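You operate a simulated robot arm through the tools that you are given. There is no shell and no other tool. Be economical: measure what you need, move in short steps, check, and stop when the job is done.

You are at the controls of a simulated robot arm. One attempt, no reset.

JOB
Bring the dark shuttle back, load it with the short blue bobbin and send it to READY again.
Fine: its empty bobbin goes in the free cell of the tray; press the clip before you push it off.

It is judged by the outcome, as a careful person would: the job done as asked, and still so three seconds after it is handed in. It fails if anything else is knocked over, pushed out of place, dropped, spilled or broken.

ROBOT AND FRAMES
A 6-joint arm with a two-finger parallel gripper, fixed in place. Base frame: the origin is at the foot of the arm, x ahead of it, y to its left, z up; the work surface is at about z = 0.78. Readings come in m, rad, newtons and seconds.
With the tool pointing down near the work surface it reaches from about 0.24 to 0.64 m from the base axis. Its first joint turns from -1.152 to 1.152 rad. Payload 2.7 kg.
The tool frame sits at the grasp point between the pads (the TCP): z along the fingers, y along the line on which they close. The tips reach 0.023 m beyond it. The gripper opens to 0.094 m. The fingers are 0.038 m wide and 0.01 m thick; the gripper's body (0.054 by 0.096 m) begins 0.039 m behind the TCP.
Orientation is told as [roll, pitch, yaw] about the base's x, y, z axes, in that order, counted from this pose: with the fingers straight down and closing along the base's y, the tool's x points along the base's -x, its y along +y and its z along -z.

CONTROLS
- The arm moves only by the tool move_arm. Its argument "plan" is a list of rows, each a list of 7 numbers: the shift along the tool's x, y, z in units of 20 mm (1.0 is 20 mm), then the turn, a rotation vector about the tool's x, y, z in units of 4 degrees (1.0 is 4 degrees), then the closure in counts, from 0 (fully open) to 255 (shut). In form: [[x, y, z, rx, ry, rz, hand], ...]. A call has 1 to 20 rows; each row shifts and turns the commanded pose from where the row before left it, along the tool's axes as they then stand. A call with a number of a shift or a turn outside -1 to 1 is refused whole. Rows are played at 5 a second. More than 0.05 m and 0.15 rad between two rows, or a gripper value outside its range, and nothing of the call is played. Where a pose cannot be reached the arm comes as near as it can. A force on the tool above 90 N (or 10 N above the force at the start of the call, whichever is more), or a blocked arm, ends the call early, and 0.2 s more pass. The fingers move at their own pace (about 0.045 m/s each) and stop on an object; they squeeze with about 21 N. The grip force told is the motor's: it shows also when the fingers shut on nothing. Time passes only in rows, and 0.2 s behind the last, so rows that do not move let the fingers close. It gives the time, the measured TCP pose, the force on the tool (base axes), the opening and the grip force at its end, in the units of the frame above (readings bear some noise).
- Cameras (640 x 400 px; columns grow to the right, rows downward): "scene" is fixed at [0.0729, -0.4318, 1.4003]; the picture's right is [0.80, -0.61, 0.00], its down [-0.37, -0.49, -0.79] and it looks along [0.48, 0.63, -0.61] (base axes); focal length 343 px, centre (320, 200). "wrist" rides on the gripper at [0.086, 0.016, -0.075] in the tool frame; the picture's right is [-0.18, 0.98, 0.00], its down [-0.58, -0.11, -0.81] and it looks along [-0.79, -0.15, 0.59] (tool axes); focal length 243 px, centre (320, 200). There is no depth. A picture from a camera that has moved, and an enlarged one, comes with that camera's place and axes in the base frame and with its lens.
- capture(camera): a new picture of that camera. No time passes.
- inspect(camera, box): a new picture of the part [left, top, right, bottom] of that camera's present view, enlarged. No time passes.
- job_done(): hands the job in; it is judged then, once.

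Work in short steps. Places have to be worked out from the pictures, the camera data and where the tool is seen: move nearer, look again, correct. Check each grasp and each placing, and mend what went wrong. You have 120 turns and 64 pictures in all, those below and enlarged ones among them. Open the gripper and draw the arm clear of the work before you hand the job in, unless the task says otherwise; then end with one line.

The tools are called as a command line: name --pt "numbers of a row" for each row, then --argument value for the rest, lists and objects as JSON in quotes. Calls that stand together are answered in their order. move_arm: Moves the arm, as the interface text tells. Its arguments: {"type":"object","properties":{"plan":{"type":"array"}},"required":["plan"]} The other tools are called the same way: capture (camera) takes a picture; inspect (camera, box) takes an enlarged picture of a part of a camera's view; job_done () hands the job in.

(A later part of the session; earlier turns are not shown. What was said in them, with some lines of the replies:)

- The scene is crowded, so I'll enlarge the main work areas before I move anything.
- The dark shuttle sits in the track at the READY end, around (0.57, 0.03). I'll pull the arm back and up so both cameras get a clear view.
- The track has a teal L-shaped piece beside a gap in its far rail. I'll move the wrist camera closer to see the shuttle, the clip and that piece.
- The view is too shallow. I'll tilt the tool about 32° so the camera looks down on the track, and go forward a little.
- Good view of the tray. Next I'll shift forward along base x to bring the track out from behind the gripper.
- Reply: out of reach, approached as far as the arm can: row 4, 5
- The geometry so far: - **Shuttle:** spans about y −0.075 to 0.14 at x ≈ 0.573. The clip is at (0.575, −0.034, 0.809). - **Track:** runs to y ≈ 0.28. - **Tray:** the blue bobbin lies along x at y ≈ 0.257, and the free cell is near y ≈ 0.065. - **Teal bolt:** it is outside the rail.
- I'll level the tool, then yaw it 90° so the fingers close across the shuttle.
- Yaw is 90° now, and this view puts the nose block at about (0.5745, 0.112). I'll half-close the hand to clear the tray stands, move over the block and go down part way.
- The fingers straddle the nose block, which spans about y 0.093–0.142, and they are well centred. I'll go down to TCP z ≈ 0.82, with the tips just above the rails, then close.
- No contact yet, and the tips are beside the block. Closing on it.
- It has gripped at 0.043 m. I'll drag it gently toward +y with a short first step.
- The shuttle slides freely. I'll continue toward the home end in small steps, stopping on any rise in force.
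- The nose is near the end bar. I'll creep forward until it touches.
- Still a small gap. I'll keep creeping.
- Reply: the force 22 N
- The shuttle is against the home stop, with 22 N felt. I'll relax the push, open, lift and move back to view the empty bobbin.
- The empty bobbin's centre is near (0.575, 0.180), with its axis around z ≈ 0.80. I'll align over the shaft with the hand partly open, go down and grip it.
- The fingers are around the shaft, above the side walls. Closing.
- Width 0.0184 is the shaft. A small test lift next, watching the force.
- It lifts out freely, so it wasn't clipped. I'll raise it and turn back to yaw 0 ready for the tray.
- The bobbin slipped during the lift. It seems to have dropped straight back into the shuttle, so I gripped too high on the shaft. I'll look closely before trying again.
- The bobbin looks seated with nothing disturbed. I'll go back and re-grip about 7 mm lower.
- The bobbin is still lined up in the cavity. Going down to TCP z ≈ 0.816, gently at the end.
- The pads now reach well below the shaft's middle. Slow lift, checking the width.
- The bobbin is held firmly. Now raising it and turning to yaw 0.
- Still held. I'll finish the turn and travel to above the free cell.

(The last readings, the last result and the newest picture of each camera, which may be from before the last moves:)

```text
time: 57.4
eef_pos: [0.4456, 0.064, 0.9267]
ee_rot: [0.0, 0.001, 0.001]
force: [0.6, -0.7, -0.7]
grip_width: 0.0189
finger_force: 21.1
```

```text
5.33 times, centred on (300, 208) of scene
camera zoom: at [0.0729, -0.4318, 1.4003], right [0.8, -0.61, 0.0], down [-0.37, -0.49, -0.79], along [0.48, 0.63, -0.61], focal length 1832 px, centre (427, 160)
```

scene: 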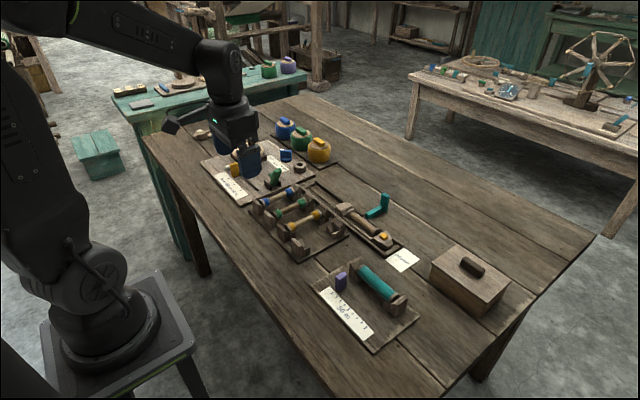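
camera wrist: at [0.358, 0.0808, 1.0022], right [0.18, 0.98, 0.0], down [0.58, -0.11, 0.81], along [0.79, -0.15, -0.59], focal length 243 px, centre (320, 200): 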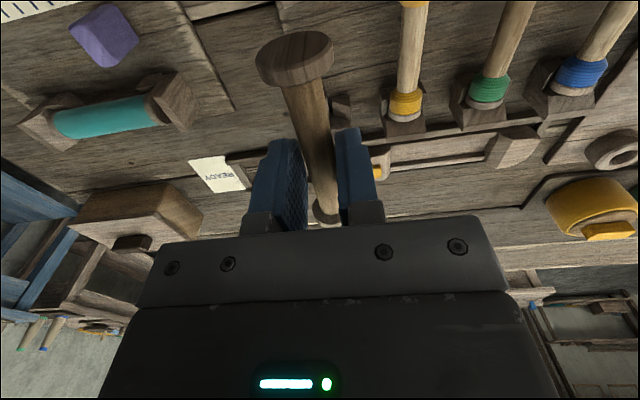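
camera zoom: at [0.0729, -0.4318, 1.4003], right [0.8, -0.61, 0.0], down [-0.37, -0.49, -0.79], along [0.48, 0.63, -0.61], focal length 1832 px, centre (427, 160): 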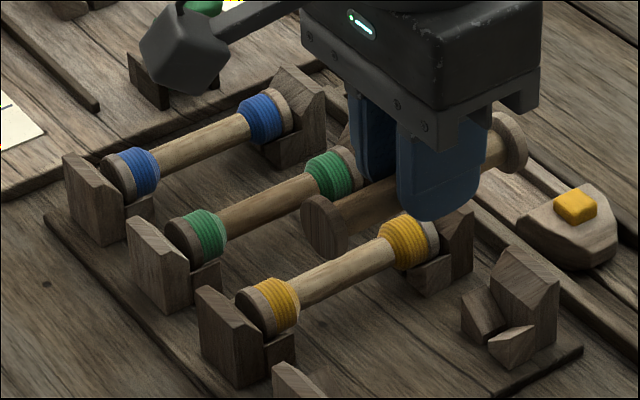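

The held bobbin is centred around (0.442, 0.064). I'll lower it to just above the cradle plates and compare it with the cell.

move_arm --pt "0 0 0.9 0 0 0 255" --pt "0 0 0.9 0 0 0 255" --pt "0 0 0.9 0 0 0 255" --pt "0 0 0 0 0 0 255"

inspect --camera "scene" --box '[260, 185, 360, 265]'

capture --camera "wrist"

```text
time: 58.4
eef_pos: [0.4441, 0.0645, 0.8705]
ee_rot: [0.001, -0.001, 0.0]
force: [0.2, 0.6, 0.1]
grip_width: 0.0189
finger_force: 21.0
```

```text
5.00 times, centred on (310, 225) of scene
camera zoom: at [0.0729, -0.4318, 1.4003], right [0.8, -0.61, 0.0], down [-0.37, -0.49, -0.79], along [0.48, 0.63, -0.61], focal length 1717 px, centre (370, 75)
```

zoom: 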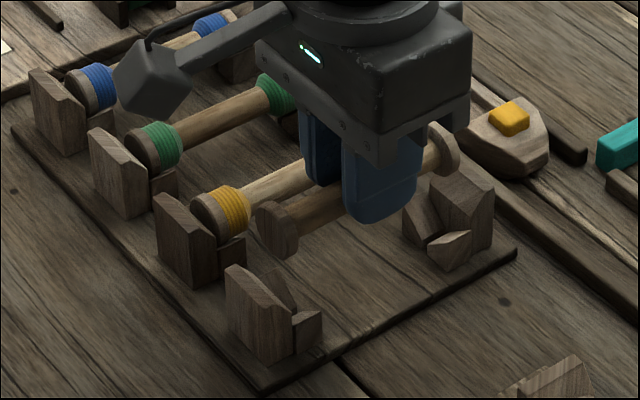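

```text
24 pictures are left
camera wrist: at [0.3575, 0.0809, 0.9469], right [0.18, 0.98, 0.0], down [0.58, -0.11, 0.81], along [0.79, -0.15, -0.59], focal length 243 px, centre (320, 200)
```

wrist: 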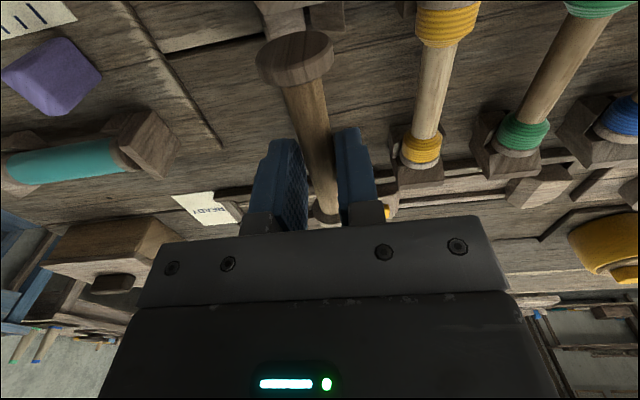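

By scene comparison the held flange's x matches the yellow bobbin's, and its y is within about 1 mm of the cell. I'll nudge +y by 1 mm and lower until just before seating.

move_arm --pt "0 0.05 0.5 0 0 0 255" --pt "0 0 0.5 0 0 0 255" --pt "0 0 0.3 0 0 0 255" --pt "0 0 0 0 0 0 255"

inspect --camera "scene" --box '[260, 185, 360, 265]'

```text
time: 59.4
eef_pos: [0.4461, 0.0653, 0.8469]
ee_rot: [-0.001, 0.001, 0.0]
force: [0.6, -0.4, 0.0]
grip_width: 0.0187
finger_force: 20.9
```

```text
5.00 times, centred on (310, 225) of scene
camera zoom: at [0.0729, -0.4318, 1.4003], right [0.8, -0.61, 0.0], down [-0.37, -0.49, -0.79], along [0.48, 0.63, -0.61], focal length 1717 px, centre (370, 75)
```

zoom: 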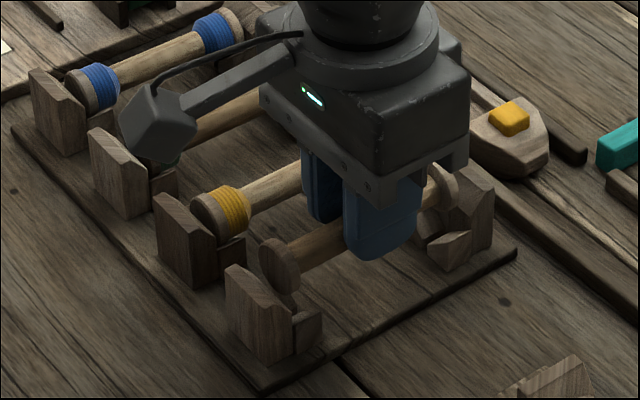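

The flange is dropping in just behind the near plate, matching the yellow one. Continuing down in small steps, looking for contact.

move_arm --pt "0 0 0.2 0 0 0 255" --pt "0 0 0.2 0 0 0 255" --pt "0 0 0.2 0 0 0 255" --pt "0 0 0 0 0 0 255"

inspect --camera "scene" --box '[260, 185, 360, 265]'

```text
time: 60.4
eef_pos: [0.4439, 0.0659, 0.8346]
ee_rot: [0.0, 0.0, 0.001]
force: [-0.5, 0.6, -0.6]
grip_width: 0.0187
finger_force: 21.1
```

```text
5.00 times, centred on (310, 225) of scene
camera zoom: at [0.0729, -0.4318, 1.4003], right [0.8, -0.61, 0.0], down [-0.37, -0.49, -0.79], along [0.48, 0.63, -0.61], focal length 1717 px, centre (370, 75)
```

zoom: 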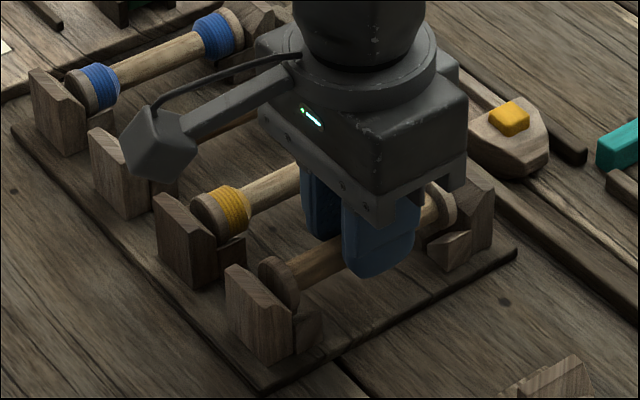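

Nearly seated. A few more millimetres until the cradle pushes back.

move_arm --pt "0 0 0.1 0 0 0 255" --pt "0 0 0.1 0 0 0 255" --pt "0 0 0 0 0 0 255"

move_arm --pt "0 0 0.1 0 0 0 255" --pt "0 0 0 0 0 0 255"

```text
time: 61.2
eef_pos: [0.446, 0.0646, 0.8306]
ee_rot: [0.0, 0.001, -0.001]
force: [-0.5, -0.1, 0.2]
grip_width: 0.0187
finger_force: 21.6
```

```text
time: 61.8
eef_pos: [0.4461, 0.0656, 0.8285]
ee_rot: [-0.001, 0.0, -0.001]
force: [-0.1, 0.1, 0.2]
grip_width: 0.0188
finger_force: 20.9
```

move_arm --pt "0 0 0.1 0 0 0 255" --pt "0 0 0 0 0 0 255"

move_arm --pt "0 0 0.1 0 0 0 255" --pt "0 0 0 0 0 0 255"

inspect --camera "scene" --box '[260, 185, 360, 265]'

```text
time: 62.4
eef_pos: [0.446, 0.0657, 0.827]
ee_rot: [-0.001, -0.002, 0.001]
force: [-6.6, -1.1, 22.1]
grip_width: 0.0189
finger_force: 20.5
```

```text
time: 63.0
eef_pos: [0.4466, 0.065, 0.8249]
ee_rot: [-0.001, -0.006, 0.0]
force: [-0.1, -2.2, 21.7]
grip_width: 0.019
finger_force: 20.7
```

```text
5.00 times, centred on (310, 225) of scene
camera zoom: at [0.0726, -0.4319, 1.4003], right [0.8, -0.61, 0.0], down [-0.37, -0.49, -0.79], along [0.48, 0.63, -0.61], focal length 1717 px, centre (370, 75)
```

zoom: 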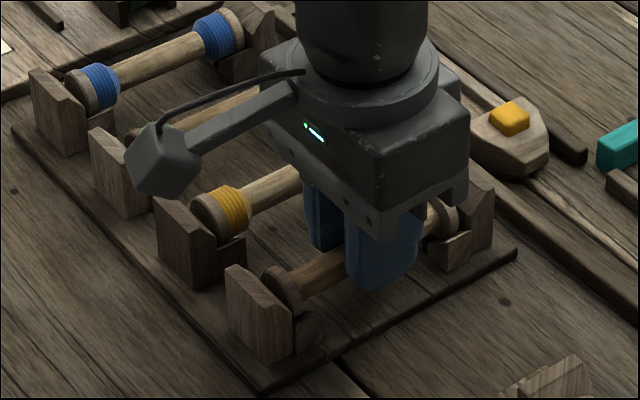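

It's seated in the cradle, with 22 N upward at z ≈ 0.827. I'll ease up, open and lift away.

move_arm --pt "0 0 -0.15 0 0 0 230" --pt "0 0 0 0 0 0 150" --pt "0 0 0 0 0 0 150" --pt "0 0 -0.5 0 0 0 150" --pt "0 0 -1 0 0 0 150" --pt "0 0 -1 0 0 0 150" --pt "0 0 -1 0 0 0 150" --pt "0 1 -1 0 0 0 150" --pt "0 1 0 0 0 0 150" --pt "0 1 0 0 0 0 150" --pt "0 1 0 0 0 0 150" --pt "0 1 0 0 0 0 150" --pt "0 0 0 0 0 0 150"

inspect --camera "scene" --box '[240, 170, 360, 260]'

capture --camera "wrist"

```text
time: 65.8
eef_pos: [0.4446, 0.1655, 0.9184]
ee_rot: [0.0, 0.0, 0.002]
force: [-0.2, 0.6, 0.6]
grip_width: 0.0386
finger_force: 0.0
```

```text
4.44 times, centred on (300, 215) of scene
camera zoom: at [0.0729, -0.4318, 1.4003], right [0.8, -0.61, 0.0], down [-0.37, -0.49, -0.79], along [0.48, 0.63, -0.61], focal length 1526 px, centre (409, 133)
```

zoom: 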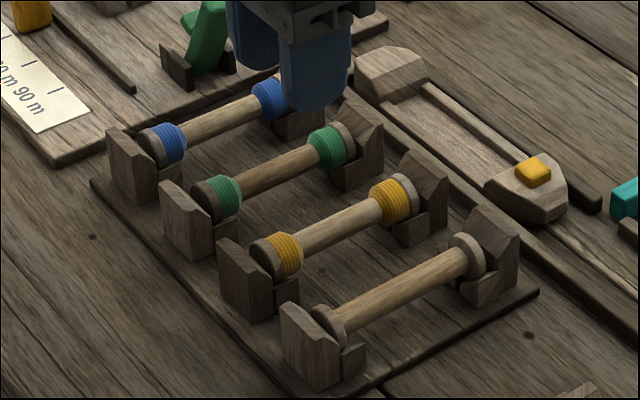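

```text
19 pictures are left
camera wrist: at [0.357, 0.183, 0.9936], right [0.18, 0.98, 0.0], down [0.58, -0.11, 0.81], along [0.79, -0.15, -0.59], focal length 243 px, centre (320, 200)
```

wrist: 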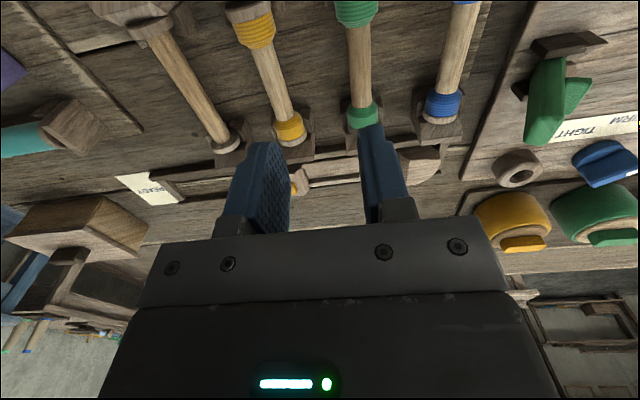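

The empty bobbin is seated correctly in the free cell. Next is the blue one at y ≈ 0.258. I'll move over it and lower part way to check alignment.

move_arm --pt "0 1 0 0 0 0 150" --pt "0 1 0 0 0 0 150" --pt "0 1 0 0 0 0 150" --pt "0 1 0 0 0 0 150" --pt "0 0.65 0 0 0 0 150" --pt "0 0 1 0 0 0 150" --pt "0 0 1 0 0 0 150" --pt "0 0 0 0 0 0 150"

capture --camera "wrist"

inspect --camera "scene" --box '[230, 150, 330, 225]'

```text
time: 67.6
eef_pos: [0.4457, 0.2595, 0.8776]
ee_rot: [0.001, 0.001, 0.001]
force: [0.5, 0.5, 0.7]
grip_width: 0.0387
finger_force: 0.2
```

```text
18 pictures are left
camera wrist: at [0.3587, 0.2754, 0.9531], right [0.18, 0.98, 0.0], down [0.58, -0.11, 0.81], along [0.79, -0.15, -0.59], focal length 243 px, centre (320, 200)
```

wrist: 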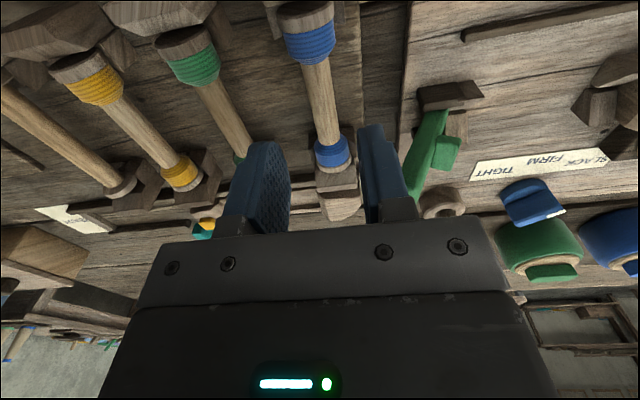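

```text
5.33 times, centred on (280, 188) of scene
camera zoom: at [0.0729, -0.4318, 1.4003], right [0.8, -0.61, 0.0], down [-0.37, -0.49, -0.79], along [0.48, 0.63, -0.61], focal length 1832 px, centre (533, 267)
```

zoom: 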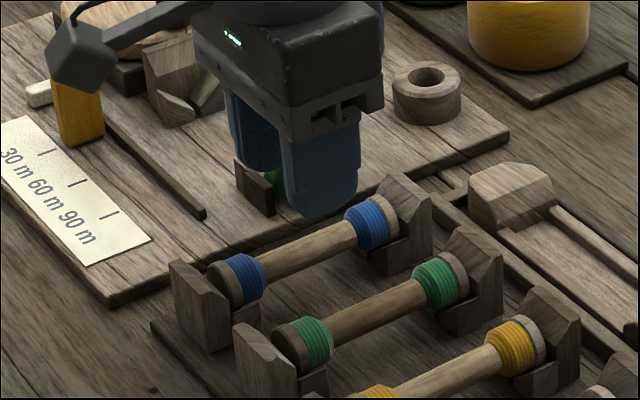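

The blue bobbin's axis is at y ≈ 0.260 and the tool is on it. Its bare shaft, x ≈ 0.42–0.472, is centred under the fingers. Going down to z ≈ 0.826 and gripping.

move_arm --pt "0 0 0.9 0 0 0 150" --pt "0 0 0.9 0 0 0 150" --pt "0 0 0.4 0 0 0 150" --pt "0 0 0.4 0 0 0 150" --pt "0 0 0 0 0 0 150" --pt "0 0 0 0 0 0 200" --pt "0 0 0 0 0 0 255" --pt "0 0 0 0 0 0 255" --pt "0 0 0 0 0 0 255"

```text
time: 69.6
eef_pos: [0.447, 0.2582, 0.8309]
ee_rot: [0.007, -0.011, -0.001]
force: [-11.1, -10.2, 43.9]
grip_width: 0.0189
finger_force: 20.7
```

Unexpected: 44 N upward at z = 0.831, so something is touching. I'll look before moving.

inspect --camera "scene" --box '[230, 150, 330, 225]'

capture --camera "wrist"

```text
5.33 times, centred on (280, 188) of scene
camera zoom: at [0.072, -0.4325, 1.4001], right [0.8, -0.61, 0.0], down [-0.37, -0.48, -0.79], along [0.48, 0.63, -0.61], focal length 1832 px, centre (533, 267)
```

zoom: 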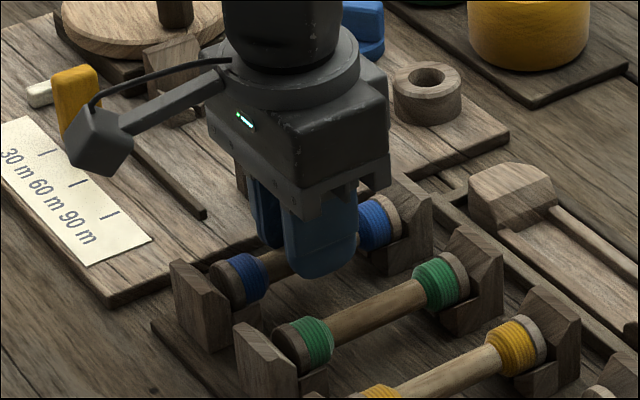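

```text
15 pictures are left
camera wrist: at [0.3598, 0.2754, 0.9057], right [0.19, 0.98, 0.01], down [0.57, -0.12, 0.81], along [0.8, -0.15, -0.58], focal length 243 px, centre (320, 200)
```

wrist: 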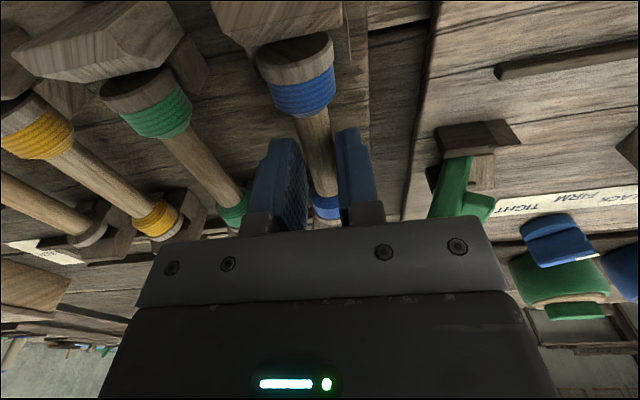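

The force pattern (+z, −y, −x, with the +y side lifted) suggests the palm's +y end is touching the winder's green lever. I'll open, lift straight off and check that lever.

move_arm --pt "0 0 -0.25 0 0 0 255" --pt "0 0 0 0 0 0 150" --pt "0 0 0 0 0 0 150" --pt "0 0 -0.5 0 0 0 150" --pt "0 0 -1 0 0 0 150" --pt "0 0 -1 0 0 0 150" --pt "0 0 0 0 0 0 150"

inspect --camera "scene" --box '[220, 140, 320, 215]'

capture --camera "wrist"

```text
time: 71.2
eef_pos: [0.4471, 0.2581, 0.8799]
ee_rot: [0.0, 0.0, 0.0]
force: [-0.6, 0.3, 0.4]
grip_width: 0.039
finger_force: 0.1
```

```text
5.33 times, centred on (270, 178) of scene
camera zoom: at [0.0729, -0.4318, 1.4003], right [0.8, -0.61, 0.0], down [-0.37, -0.49, -0.79], along [0.48, 0.63, -0.61], focal length 1832 px, centre (587, 320)
```

zoom: 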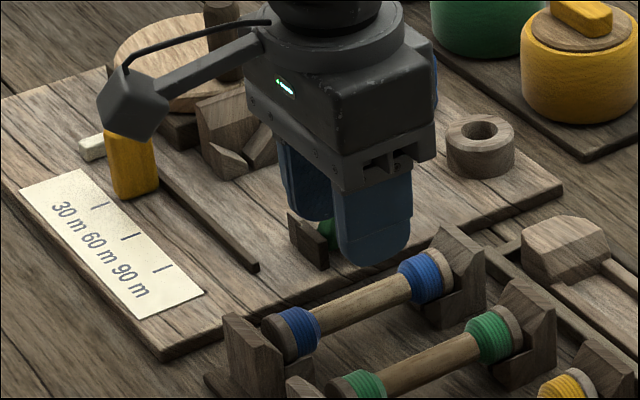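

```text
13 pictures are left
camera wrist: at [0.3587, 0.2764, 0.9552], right [0.18, 0.98, 0.0], down [0.58, -0.11, 0.81], along [0.79, -0.15, -0.59], focal length 243 px, centre (320, 200)
```

wrist: 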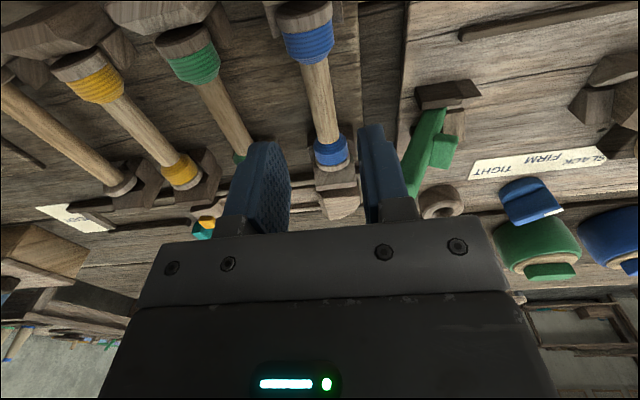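

The lever looks unmoved, in the same place as before the contact. It leans toward the palm's +y end, so I'll grip with the tool rolled about 20° around the bobbin's axis, lifting that end clear.

move_arm --pt "0 -0.65 0 0 0 0 174" --pt "0 -0.64 0 0 0 0 174" --pt "0 0 0 -1 0 0 174" --pt "0 0 0 -1 0 0 174" --pt "0 0 0 -1 0 0 174" --pt "0 0 0 -1 0 0 174" --pt "0 0 0 -1 0 0 174" --pt "0 0 0.8 0 0 0 174" --pt "0 0 0 0 0 0 174"

capture --camera "wrist"

```text
time: 73.2
eef_pos: [0.4465, 0.2379, 0.8646]
ee_rot: [0.349, -0.001, 0.0]
force: [-0.2, 0.0, -0.1]
grip_width: 0.0299
finger_force: 0.0
```

```text
12 pictures are left
camera wrist: at [0.3583, 0.2278, 0.9419], right [0.18, 0.92, 0.34], down [0.58, -0.38, 0.72], along [0.79, 0.06, -0.61], focal length 243 px, centre (320, 200)
```

wrist: 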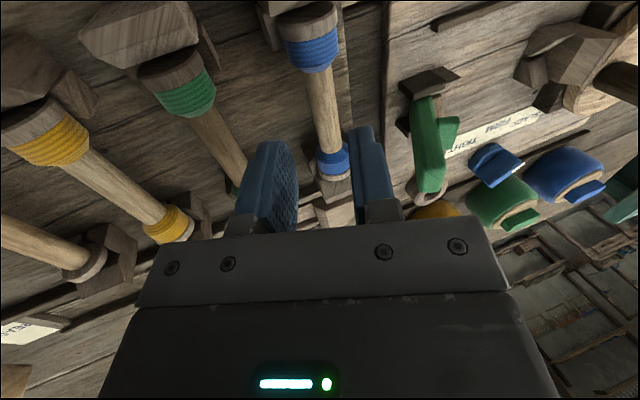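

The shaft is centred between the fingers and the lever is clear to the right. Moving in along the tilted axis.

move_arm --pt "0 0 0.6 0 0 0 174" --pt "0 0 0.6 0 0 0 174" --pt "0 0 0.4 0 0 0 174" --pt "0 0 0.2 0 0 0 174" --pt "0 0 0.2 0 0 0 174" --pt "0 0 0 0 0 0 174"

```text
time: 74.6
eef_pos: [0.4449, 0.252, 0.8288]
ee_rot: [0.348, -0.001, 0.0]
force: [-0.2, 1.1, 0.0]
grip_width: 0.0299
finger_force: 0.1
```

move_arm --pt "0 0 0.15 0 0 0 174" --pt "0 0 0 0 0 0 174"

move_arm --pt "0 0 0.05 0 0 0 200" --pt "0 0 0 0 0 0 220" --pt "0 0 0 0 0 0 255" --pt "0 0 0 0 0 0 255" --pt "0 0 0 0 0 0 255"

```text
time: 75.2
eef_pos: [0.4448, 0.2526, 0.8247]
ee_rot: [0.349, 0.001, 0.0]
force: [0.3, 0.2, 0.0]
grip_width: 0.03
finger_force: 0.0
```

```text
time: 76.4
eef_pos: [0.4461, 0.2538, 0.8264]
ee_rot: [0.351, -0.004, -0.001]
force: [-1.3, 16.2, 14.6]
grip_width: 0.0189
finger_force: 20.7
```

Gripped at 0.0189. Test lift straight up in base z.

move_arm --pt "0 0.1 -0.28 0 0 0 255" --pt "0 0.1 -0.28 0 0 0 255" --pt "0 0.1 -0.28 0 0 0 255" --pt "0 0.1 -0.28 0 0 0 255" --pt "0 0.1 -0.28 0 0 0 255" --pt "0 0.1 -0.28 0 0 0 255" --pt "0 0 0 0 0 0 255"

inspect --camera "scene" --box '[220, 140, 320, 215]'

```text
time: 78.0
eef_pos: [0.446, 0.2535, 0.8601]
ee_rot: [0.349, 0.0, 0.0]
force: [0.0, -0.2, -0.7]
grip_width: 0.0189
finger_force: 21.2
```

```text
5.33 times, centred on (270, 178) of scene
camera zoom: at [0.0729, -0.4318, 1.4003], right [0.8, -0.61, 0.0], down [-0.37, -0.49, -0.79], along [0.48, 0.63, -0.61], focal length 1832 px, centre (587, 320)
```

zoom: 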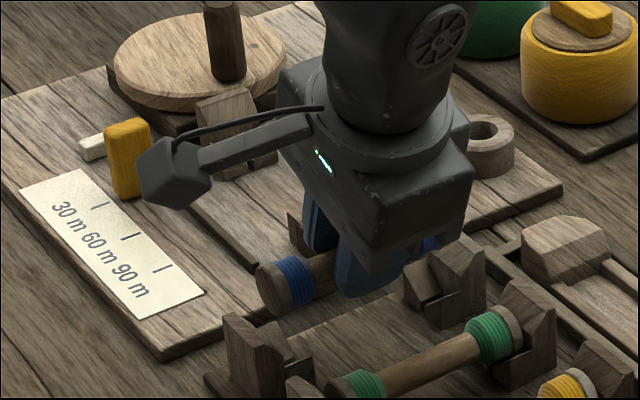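

The blue bobbin is up and held firmly. I'll raise it further, undo the roll and carry it toward the shuttle.

move_arm --pt "0 0.342 -0.94 0 0 0 255" --pt "0 0.342 -0.94 0 0 0 255" --pt "0 0.342 -0.94 0 0 0 255" --pt "0 0 0 1 0 0 255" --pt "0 0 0 1 0 0 255" --pt "0 0 0 1 0 0 255" --pt "0 0 0 1 0 0 255" --pt "0 0 0 1 0 0 255" --pt "-1 -0.6 0 0 0 0 255" --pt "-1 -0.6 0 0 0 0 255" --pt "-1 -0.6 0 0 0 0 255" --pt "-1 -0.6 0 0 0 0 255" --pt "-1 -0.6 0 0 0 0 255" --pt "-1 -0.6 0 0 0 0 255" --pt "-0.45 -0.15 0 0 0 0 255" --pt "0 0 0 0 0 0 255"

move_arm --pt "0 0 0 0 0 -1 255" --pt "0 0 0 0 0 -1 255" --pt "0 0 0 0 0 -1 255" --pt "0 0 0 0 0 -1 255" --pt "0 0 0 0 0 -1 255" --pt "0 0 0 0 0 -1 255" --pt "0 0 0 0 0 -1 255" --pt "0 0 0 0 0 -1 255" --pt "0 0 0 0 0 -1 255" --pt "0 0 0 0 0 -1 255" --pt "0 0 0 0 0 -1 255" --pt "0 0 0 0 0 -1 255"

move_arm --pt "0 0 0 0 0 -1 255" --pt "0 0 0 0 0 -1 255" --pt "0 0 0 0 0 -1 255" --pt "0 0 0 0 0 -1 255" --pt "0 0 0 0 0 -1 255" --pt "0 0 0 0 0 -1 255" --pt "0 0 0 0 0 -1 255" --pt "0 0 0 0 0 -1 255" --pt "0 0 0 0 0 -1 255" --pt "0 0 0 0 0 -1 255" --pt "0 0 0 0 0 -0.5 255" --pt "0 0 0 0 0 0 255"

```text
time: 81.4
eef_pos: [0.5732, 0.1775, 0.9204]
ee_rot: [-0.001, 0.0, 0.0]
force: [0.0, -0.2, 0.5]
grip_width: 0.0193
finger_force: 21.1
```

```text
time: 84.0
eef_pos: [0.5735, 0.1763, 0.9186]
ee_rot: [0.0, 0.001, 0.839]
force: [-0.4, -1.1, -0.4]
grip_width: 0.0189
finger_force: 20.5
```

```text
time: 86.6
eef_pos: [0.5745, 0.177, 0.9207]
ee_rot: [0.0, 0.0, 1.57]
force: [0.6, -0.7, -0.1]
grip_width: 0.019
finger_force: 21.3
```

Still held and now aligned with y. I'll lower to z ≈ 0.855 and check against the cavity.

move_arm --pt "-0.05 -0.06 0.8 0 0 0 255" --pt "0 0 0.8 0 0 0 255" --pt "0 0 0.8 0 0 0 255" --pt "0 0 0.8 0 0 0 255" --pt "0 0 0 0 0 0 255"

inspect --camera "scene" --box '[300, 160, 380, 210]'

capture --camera "wrist"

```text
time: 87.8
eef_pos: [0.5759, 0.1786, 0.8563]
ee_rot: [-0.001, 0.0, 1.57]
force: [-0.2, -0.7, -0.6]
grip_width: 0.0189
finger_force: 20.8
```

```text
8.00 times, centred on (340, 185) of scene
camera zoom: at [0.0729, -0.4318, 1.4003], right [0.8, -0.61, 0.0], down [-0.37, -0.49, -0.79], along [0.48, 0.63, -0.61], focal length 2748 px, centre (160, 320)
```

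zoom: 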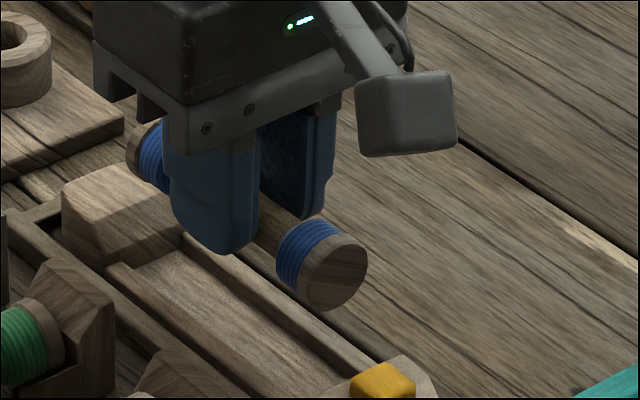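

```text
9 pictures are left
camera wrist: at [0.559, 0.0927, 0.9311], right [-0.98, 0.18, 0.0], down [0.11, 0.58, 0.81], along [0.15, 0.79, -0.59], focal length 243 px, centre (320, 200)
```

wrist: 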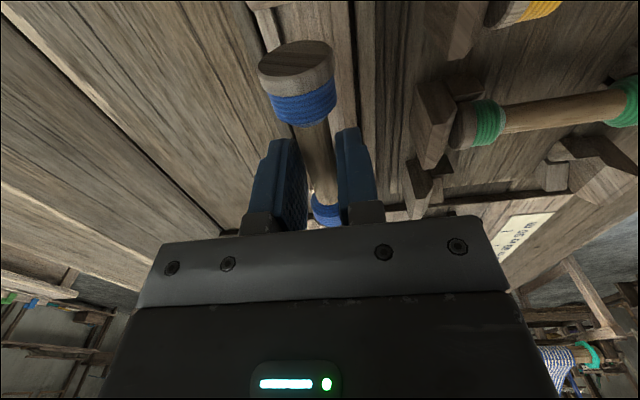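

The flange position matches how the empty bobbin sat, within about 1.5 mm. I'll shift −y by 1 mm and lower gently.

move_arm --pt "0.05 0 0.5 0 0 0 255" --pt "0 0 0.5 0 0 0 255" --pt "0 0 0.3 0 0 0 255" --pt "0 0 0.2 0 0 0 255" --pt "0 0 0 0 0 0 255"

move_arm --pt "0 0 0.15 0 0 0 255" --pt "0 0 0.15 0 0 0 255" --pt "0 0 0 0 0 0 255"

```text
time: 89.0
eef_pos: [0.5753, 0.1764, 0.8248]
ee_rot: [0.0, 0.001, 1.572]
force: [-0.1, -0.3, 0.8]
grip_width: 0.0191
finger_force: 21.1
```

```text
time: 89.8
eef_pos: [0.5775, 0.1776, 0.8193]
ee_rot: [0.001, -0.001, 1.571]
force: [-0.1, -0.4, -0.2]
grip_width: 0.0188
finger_force: 21.1
```

move_arm --pt "0 0 0.1 0 0 0 255" --pt "0 0 0 0 0 0 255"

move_arm --pt "0 0 0.1 0 0 0 255" --pt "0 0 0 0 0 0 255"

inspect --camera "scene" --box '[300, 160, 380, 210]'

```text
time: 90.4
eef_pos: [0.5754, 0.1772, 0.8176]
ee_rot: [0.0, 0.002, 1.57]
force: [-0.8, 0.1, -0.3]
grip_width: 0.0188
finger_force: 21.0
```

```text
time: 91.0
eef_pos: [0.5744, 0.1769, 0.8159]
ee_rot: [-0.001, -0.001, 1.571]
force: [0.6, -0.8, 0.1]
grip_width: 0.019
finger_force: 20.8
```

```text
8.00 times, centred on (340, 185) of scene
camera zoom: at [0.0729, -0.4318, 1.4003], right [0.8, -0.61, 0.0], down [-0.37, -0.49, -0.79], along [0.48, 0.63, -0.61], focal length 2748 px, centre (160, 320)
```

zoom: 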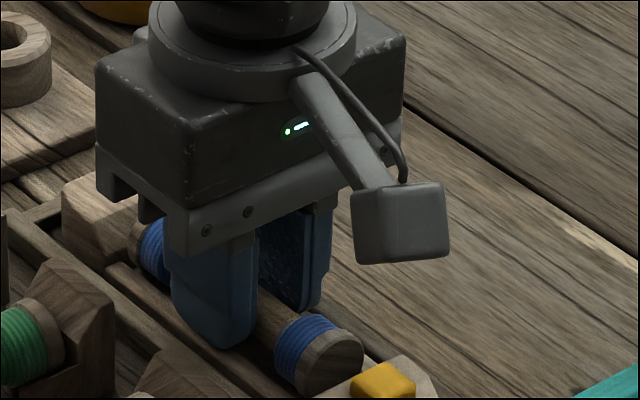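

Nearly home and no contact yet. A couple more 1 mm steps.

move_arm --pt "0 0 0.07 0 0 0 255" --pt "0 0 0 0 0 0 255"

move_arm --pt "0 0 0.07 0 0 0 255" --pt "0 0 0 0 0 0 255"

```text
time: 91.6
eef_pos: [0.5751, 0.1773, 0.8159]
ee_rot: [0.0, 0.001, 1.572]
force: [-3.7, -0.7, 6.0]
grip_width: 0.0192
finger_force: 21.0
```

```text
time: 92.2
eef_pos: [0.5763, 0.1768, 0.8152]
ee_rot: [-0.001, 0.001, 1.57]
force: [-9.7, -1.5, 22.0]
grip_width: 0.019
finger_force: 21.2
```

Contact, so it's seated at z ≈ 0.8155. I'll release, lift and check.

move_arm --pt "0 0 -0.1 0 0 0 230" --pt "0 0 0 0 0 0 165" --pt "0 0 0 0 0 0 165" --pt "0 0 -0.4 0 0 0 165" --pt "0 0 -0.8 0 0 0 165" --pt "0 0 -1 0 0 0 165" --pt "1 0 -0.4 0 0 0 165" --pt "1 0 0 0 0 0 255" --pt "1 0 0 0 0 0 255" --pt "0.55 0 0 0 0 0 255" --pt "0 0 0 0 0 0 255"

inspect --camera "scene" --box '[290, 160, 390, 222]'

```text
time: 94.6
eef_pos: [0.5749, 0.1044, 0.869]
ee_rot: [-0.001, 0.0, 1.57]
force: [-0.2, 0.3, 0.1]
grip_width: 0.0002
finger_force: 20.8
```

```text
6.40 times, centred on (340, 191) of scene
camera zoom: at [0.0729, -0.4318, 1.4003], right [0.8, -0.61, 0.0], down [-0.37, -0.49, -0.79], along [0.48, 0.63, -0.61], focal length 2198 px, centre (192, 258)
```

zoom: 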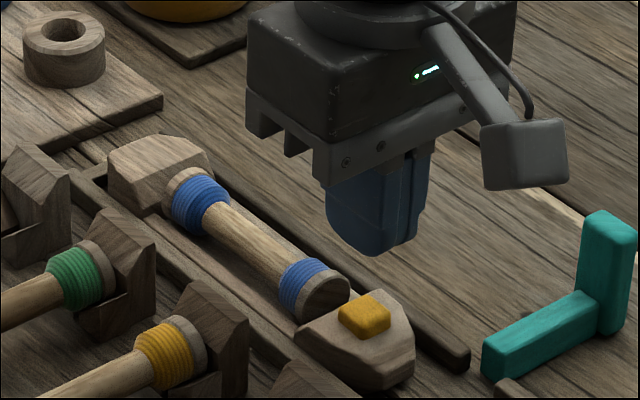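

The blue bobbin is seated in the shuttle. Next is the clip at about (0.574, 0.101), with its top near z 0.812. I'll press with closed fingers, starting just above it.

move_arm --pt "0.2 0 0.5 0 0 0 255" --pt "0 0 0.5 0 0 0 255" --pt "0 0 0.25 0 0 0 255" --pt "0 0 0 0 0 0 255"

inspect --camera "scene" --box '[310, 170, 390, 220]'

```text
time: 95.6
eef_pos: [0.5759, 0.1013, 0.8434]
ee_rot: [0.001, 0.0, 1.57]
force: [-0.3, 1.0, 0.6]
grip_width: 0.0
finger_force: 21.2
```

```text
8.00 times, centred on (350, 195) of scene
camera zoom: at [0.0729, -0.4318, 1.4003], right [0.8, -0.61, 0.0], down [-0.37, -0.49, -0.79], along [0.48, 0.63, -0.61], focal length 2748 px, centre (80, 240)
```

zoom: 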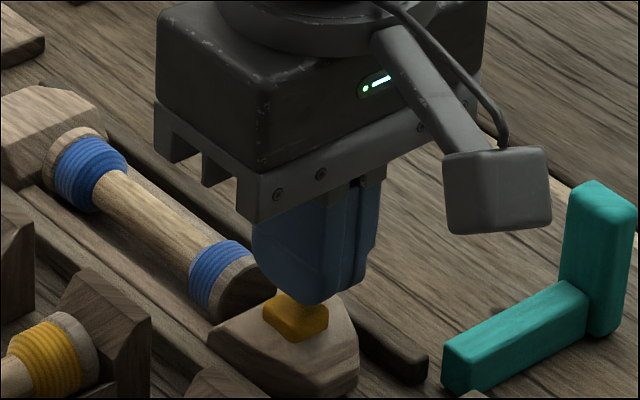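

The tip is a few millimetres off the clip's centre toward −y and +x. I'll correct that and press in small steps.

move_arm --pt "-0.13 0.1 0.15 0 0 0 255" --pt "0 0 0.15 0 0 0 255" --pt "0 0 0 0 0 0 255"

move_arm --pt "0 0 0.1 0 0 0 255" --pt "0 0 0.1 0 0 0 255" --pt "0 0 0 0 0 0 255"

```text
time: 96.4
eef_pos: [0.573, 0.1039, 0.8347]
ee_rot: [0.0, -0.001, 1.575]
force: [0.7, 0.2, 0.0]
grip_width: 0.0
finger_force: 21.4
```

```text
time: 97.2
eef_pos: [0.5733, 0.105, 0.8341]
ee_rot: [0.0, 0.0, 1.569]
force: [1.7, 0.0, 2.0]
grip_width: 0.0002
finger_force: 21.7
```

Contact has started at z ≈ 0.834. Pressing on.

move_arm --pt "0 0 0.1 0 0 0 255" --pt "0 0 0.1 0 0 0 255" --pt "0 0 0 0 0 0 255"

move_arm --pt "0 0 0.1 0 0 0 255" --pt "0 0 0 0 0 0 255"

```text
time: 98.0
eef_pos: [0.5739, 0.1052, 0.8301]
ee_rot: [0.0, 0.0, 1.571]
force: [-3.2, -2.9, 6.6]
grip_width: 0.0
finger_force: 20.8
```

```text
time: 98.6
eef_pos: [0.5741, 0.1045, 0.8288]
ee_rot: [-0.002, 0.0, 1.572]
force: [-6.5, -2.7, 19.4]
grip_width: 0.0001
finger_force: 20.5
```

The clip has moved about 5 mm and the force is rising. A little more for a firm press.

move_arm --pt "0 0 0.1 0 0 0 255" --pt "0 0 0.07 0 0 0 255" --pt "0 0 0 0 0 0 255"

```text
time: 99.4
eef_pos: [0.5747, 0.1063, 0.8275]
ee_rot: [-0.005, -0.001, 1.571]
force: [-19.1, -6.5, 45.8]
grip_width: 0.0002
finger_force: 20.8
```

Stiff stop at 46 N. I'll lift off and look at the clip.

move_arm --pt "0 0 -0.4 0 0 0 255" --pt "0 0 -0.8 0 0 0 255" --pt "0 0 -1 0 0 0 255" --pt "0.5 0 -0.5 0 0 0 255" --pt "0 0 0 0 0 0 255"

inspect --camera "scene" --box '[310, 170, 390, 220]'

```text
time: 100.6
eef_pos: [0.574, 0.0964, 0.8773]
ee_rot: [0.0, 0.001, 1.571]
force: [-0.3, 0.4, 0.4]
grip_width: 0.0
finger_force: 21.1
```

```text
8.00 times, centred on (350, 195) of scene
camera zoom: at [0.0729, -0.4318, 1.4003], right [0.8, -0.61, 0.0], down [-0.37, -0.49, -0.79], along [0.48, 0.63, -0.61], focal length 2748 px, centre (80, 240)
```

zoom: 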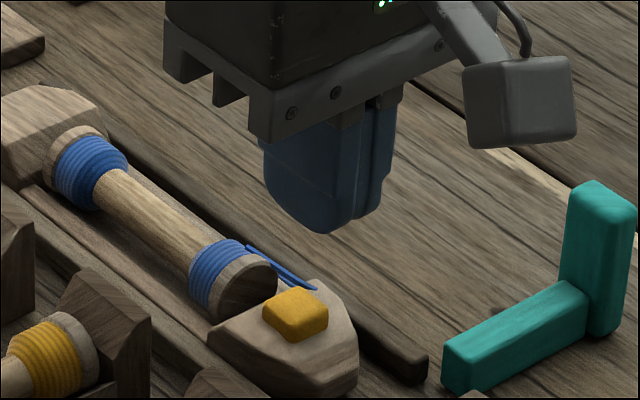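

A blue thread end now runs to the clip, so it latched. I'll return to the nose block with the hand part open.

move_arm --pt "-1 0 0 0 0 0 65" --pt "-1 0 0 0 0 0 65" --pt "-1 0 0 0 0 0 65" --pt "-1 0 0 0 0 0 65" --pt "-1 0 0 0 0 0 65" --pt "-1 0 0 0 0 0 65" --pt "-1 0 0 0 0 0 65" --pt "-0.6 -0.1 0 0 0 0 65" --pt "0 0 0.8 0 0 0 65" --pt "0 0 0.8 0 0 0 65" --pt "0 0 0.7 0 0 0 65" --pt "0 0 0.45 0 0 0 65" --pt "0 0 0 0 0 0 65"

capture --camera "wrist"

```text
time: 103.4
eef_pos: [0.5763, 0.2474, 0.8215]
ee_rot: [-0.001, 0.0, 1.569]
force: [1.1, 0.9, 1.1]
grip_width: 0.0701
finger_force: 0.0
```

```text
4 pictures are left
camera wrist: at [0.5588, 0.1627, 0.8971], right [-0.98, 0.18, 0.0], down [0.11, 0.58, 0.81], along [0.15, 0.79, -0.59], focal length 243 px, centre (320, 200)
```

wrist: 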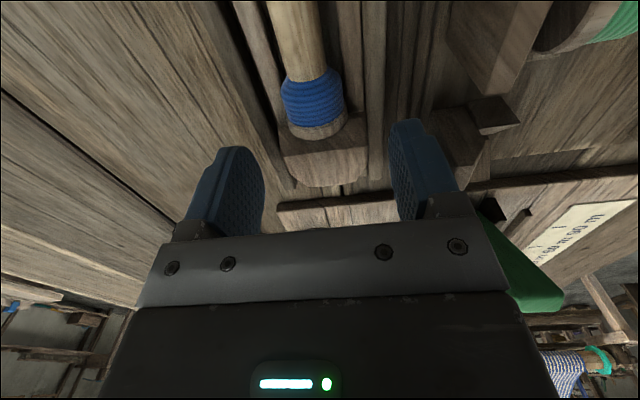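

The fingers straddle the nose block as before. I'll grip and slide toward READY; the total travel is about 0.138 m.

move_arm --pt "0 0 0 0 0 0 110" --pt "0 0 0 0 0 0 140" --pt "0 0 0 0 0 0 170" --pt "0 0 0 0 0 0 200" --pt "0 0 0 0 0 0 200" --pt "0.5 0 0 0 0 0 200" --pt "0.5 0 0 0 0 0 200" --pt "0.5 0 0 0 0 0 200" --pt "0.5 0 0 0 0 0 200" --pt "0 0 0 0 0 0 200"

move_arm --pt "0.5 0 0 0 0 0 200" --pt "0.5 0 0 0 0 0 200" --pt "0.5 0 0 0 0 0 200" --pt "0.5 0 0 0 0 0 200" --pt "0.5 0 0 0 0 0 200" --pt "0.5 0 0 0 0 0 200" --pt "0.5 0 0 0 0 0 200" --pt "0.5 0 0 0 0 0 200" --pt "0 0 0 0 0 0 200"

```text
time: 105.6
eef_pos: [0.5754, 0.2078, 0.8222]
ee_rot: [0.0, 0.002, 1.572]
force: [0.6, 1.8, 2.7]
grip_width: 0.0433
finger_force: 21.3
```

```text
time: 107.6
eef_pos: [0.5749, 0.1267, 0.8224]
ee_rot: [0.0, 0.0, 1.571]
force: [2.7, 2.6, 3.9]
grip_width: 0.0436
finger_force: 20.7
```

It slides freely. Creeping the last stretch until it touches the READY stop.

move_arm --pt "0.25 0 0 0 0 0 200" --pt "0.25 0 0 0 0 0 200" --pt "0.25 0 0 0 0 0 200" --pt "0 0 0 0 0 0 200"

move_arm --pt "0.15 0 0 0 0 0 200" --pt "0 0 0 0 0 0 200"

```text
time: 108.6
eef_pos: [0.575, 0.1123, 0.8211]
ee_rot: [-0.002, -0.001, 1.57]
force: [0.7, 3.5, 7.6]
grip_width: 0.0434
finger_force: 21.0
```

```text
time: 109.2
eef_pos: [0.5749, 0.1099, 0.8222]
ee_rot: [-0.001, -0.002, 1.573]
force: [0.0, 9.9, 7.7]
grip_width: 0.0436
finger_force: 20.6
```

move_arm --pt "0.15 0 0 0 0 0 200" --pt "0 0 0 0 0 0 200"

inspect --camera "scene" --box '[300, 170, 430, 260]'

```text
time: 109.8
eef_pos: [0.5743, 0.108, 0.8211]
ee_rot: [0.0, -0.002, 1.572]
force: [0.8, 21.4, 4.7]
grip_width: 0.0436
finger_force: 20.5
```

```text
4.44 times, centred on (365, 215) of scene
camera zoom: at [0.0728, -0.4313, 1.4004], right [0.8, -0.61, 0.0], down [-0.37, -0.49, -0.79], along [0.48, 0.63, -0.61], focal length 1526 px, centre (120, 133)
```

zoom: 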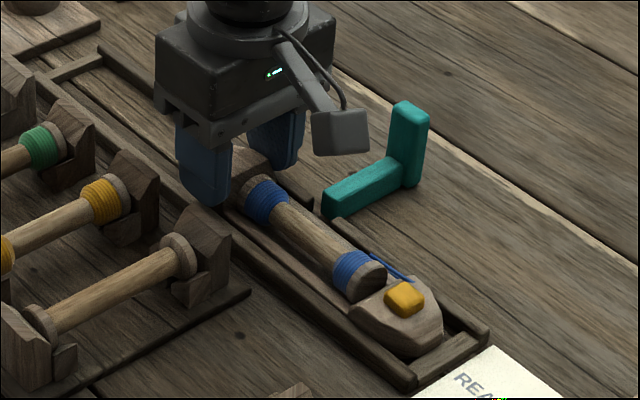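

The shuttle is against the READY stop, with its clip at the same image position as at the start. I'll ease off, release and withdraw.

move_arm --pt "-0.12 0 0 0 0 0 200" --pt "0 0 0 0 0 0 65" --pt "0 0 0 0 0 0 65" --pt "0 0 0 0 0 0 65" --pt "0 0 -0.5 0 0 0 65" --pt "0 0 -1 0 0 0 65" --pt "0 0 -1 0 0 0 65" --pt "0 0 -1 0 0 0 65" --pt "0 0 -1 0 0 0 65" --pt "0 0 -1 0 0 0 65" --pt "0 1 -1 0 0 0 0" --pt "0 1 -1 0 0 0 0" --pt "0 1 -1 0 0 0 0" --pt "0 1 0 0 0 0 0" --pt "0 1 0 0 0 0 0" --pt "0 1 0 0 0 0 0" --pt "0 1 0 0 0 0 0" --pt "0 1 0 0 0 0 0" --pt "0 1 0 0 0 0 0" --pt "0 0 0 0 0 0 0"

inspect --camera "scene" --box '[180, 120, 440, 280]'

```text
time: 114.0
eef_pos: [0.3957, 0.1087, 0.9922]
ee_rot: [0.001, 0.0, 1.571]
force: [-0.2, -0.3, -0.2]
grip_width: 0.0942
finger_force: 0.0
```

```text
2.46 times, centred on (310, 200) of scene
camera zoom: at [0.0729, -0.4318, 1.4003], right [0.8, -0.61, 0.0], down [-0.37, -0.49, -0.79], along [0.48, 0.63, -0.61], focal length 845 px, centre (345, 200)
```

zoom: 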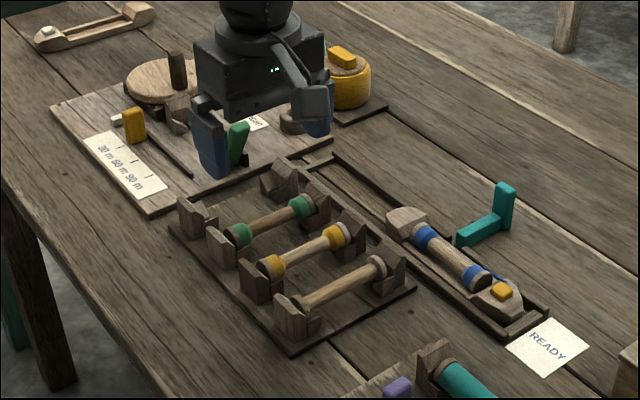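

The last picture shows the blue bobbin clipped into the shuttle at READY and the empty bobbin in the previously free cell. Everything else is in place, and the arm is clear with the hand open.

job_done

```text
The job is handed in.
```

The dark shuttle is back at READY, loaded with the blue bobbin and its clip pressed, and its empty bobbin is in the tray's free cell; on the way the empty bobbin slipped once, back into the shuttle, and the gripper seems to have touched the winder's green lever, which looked unmoved.
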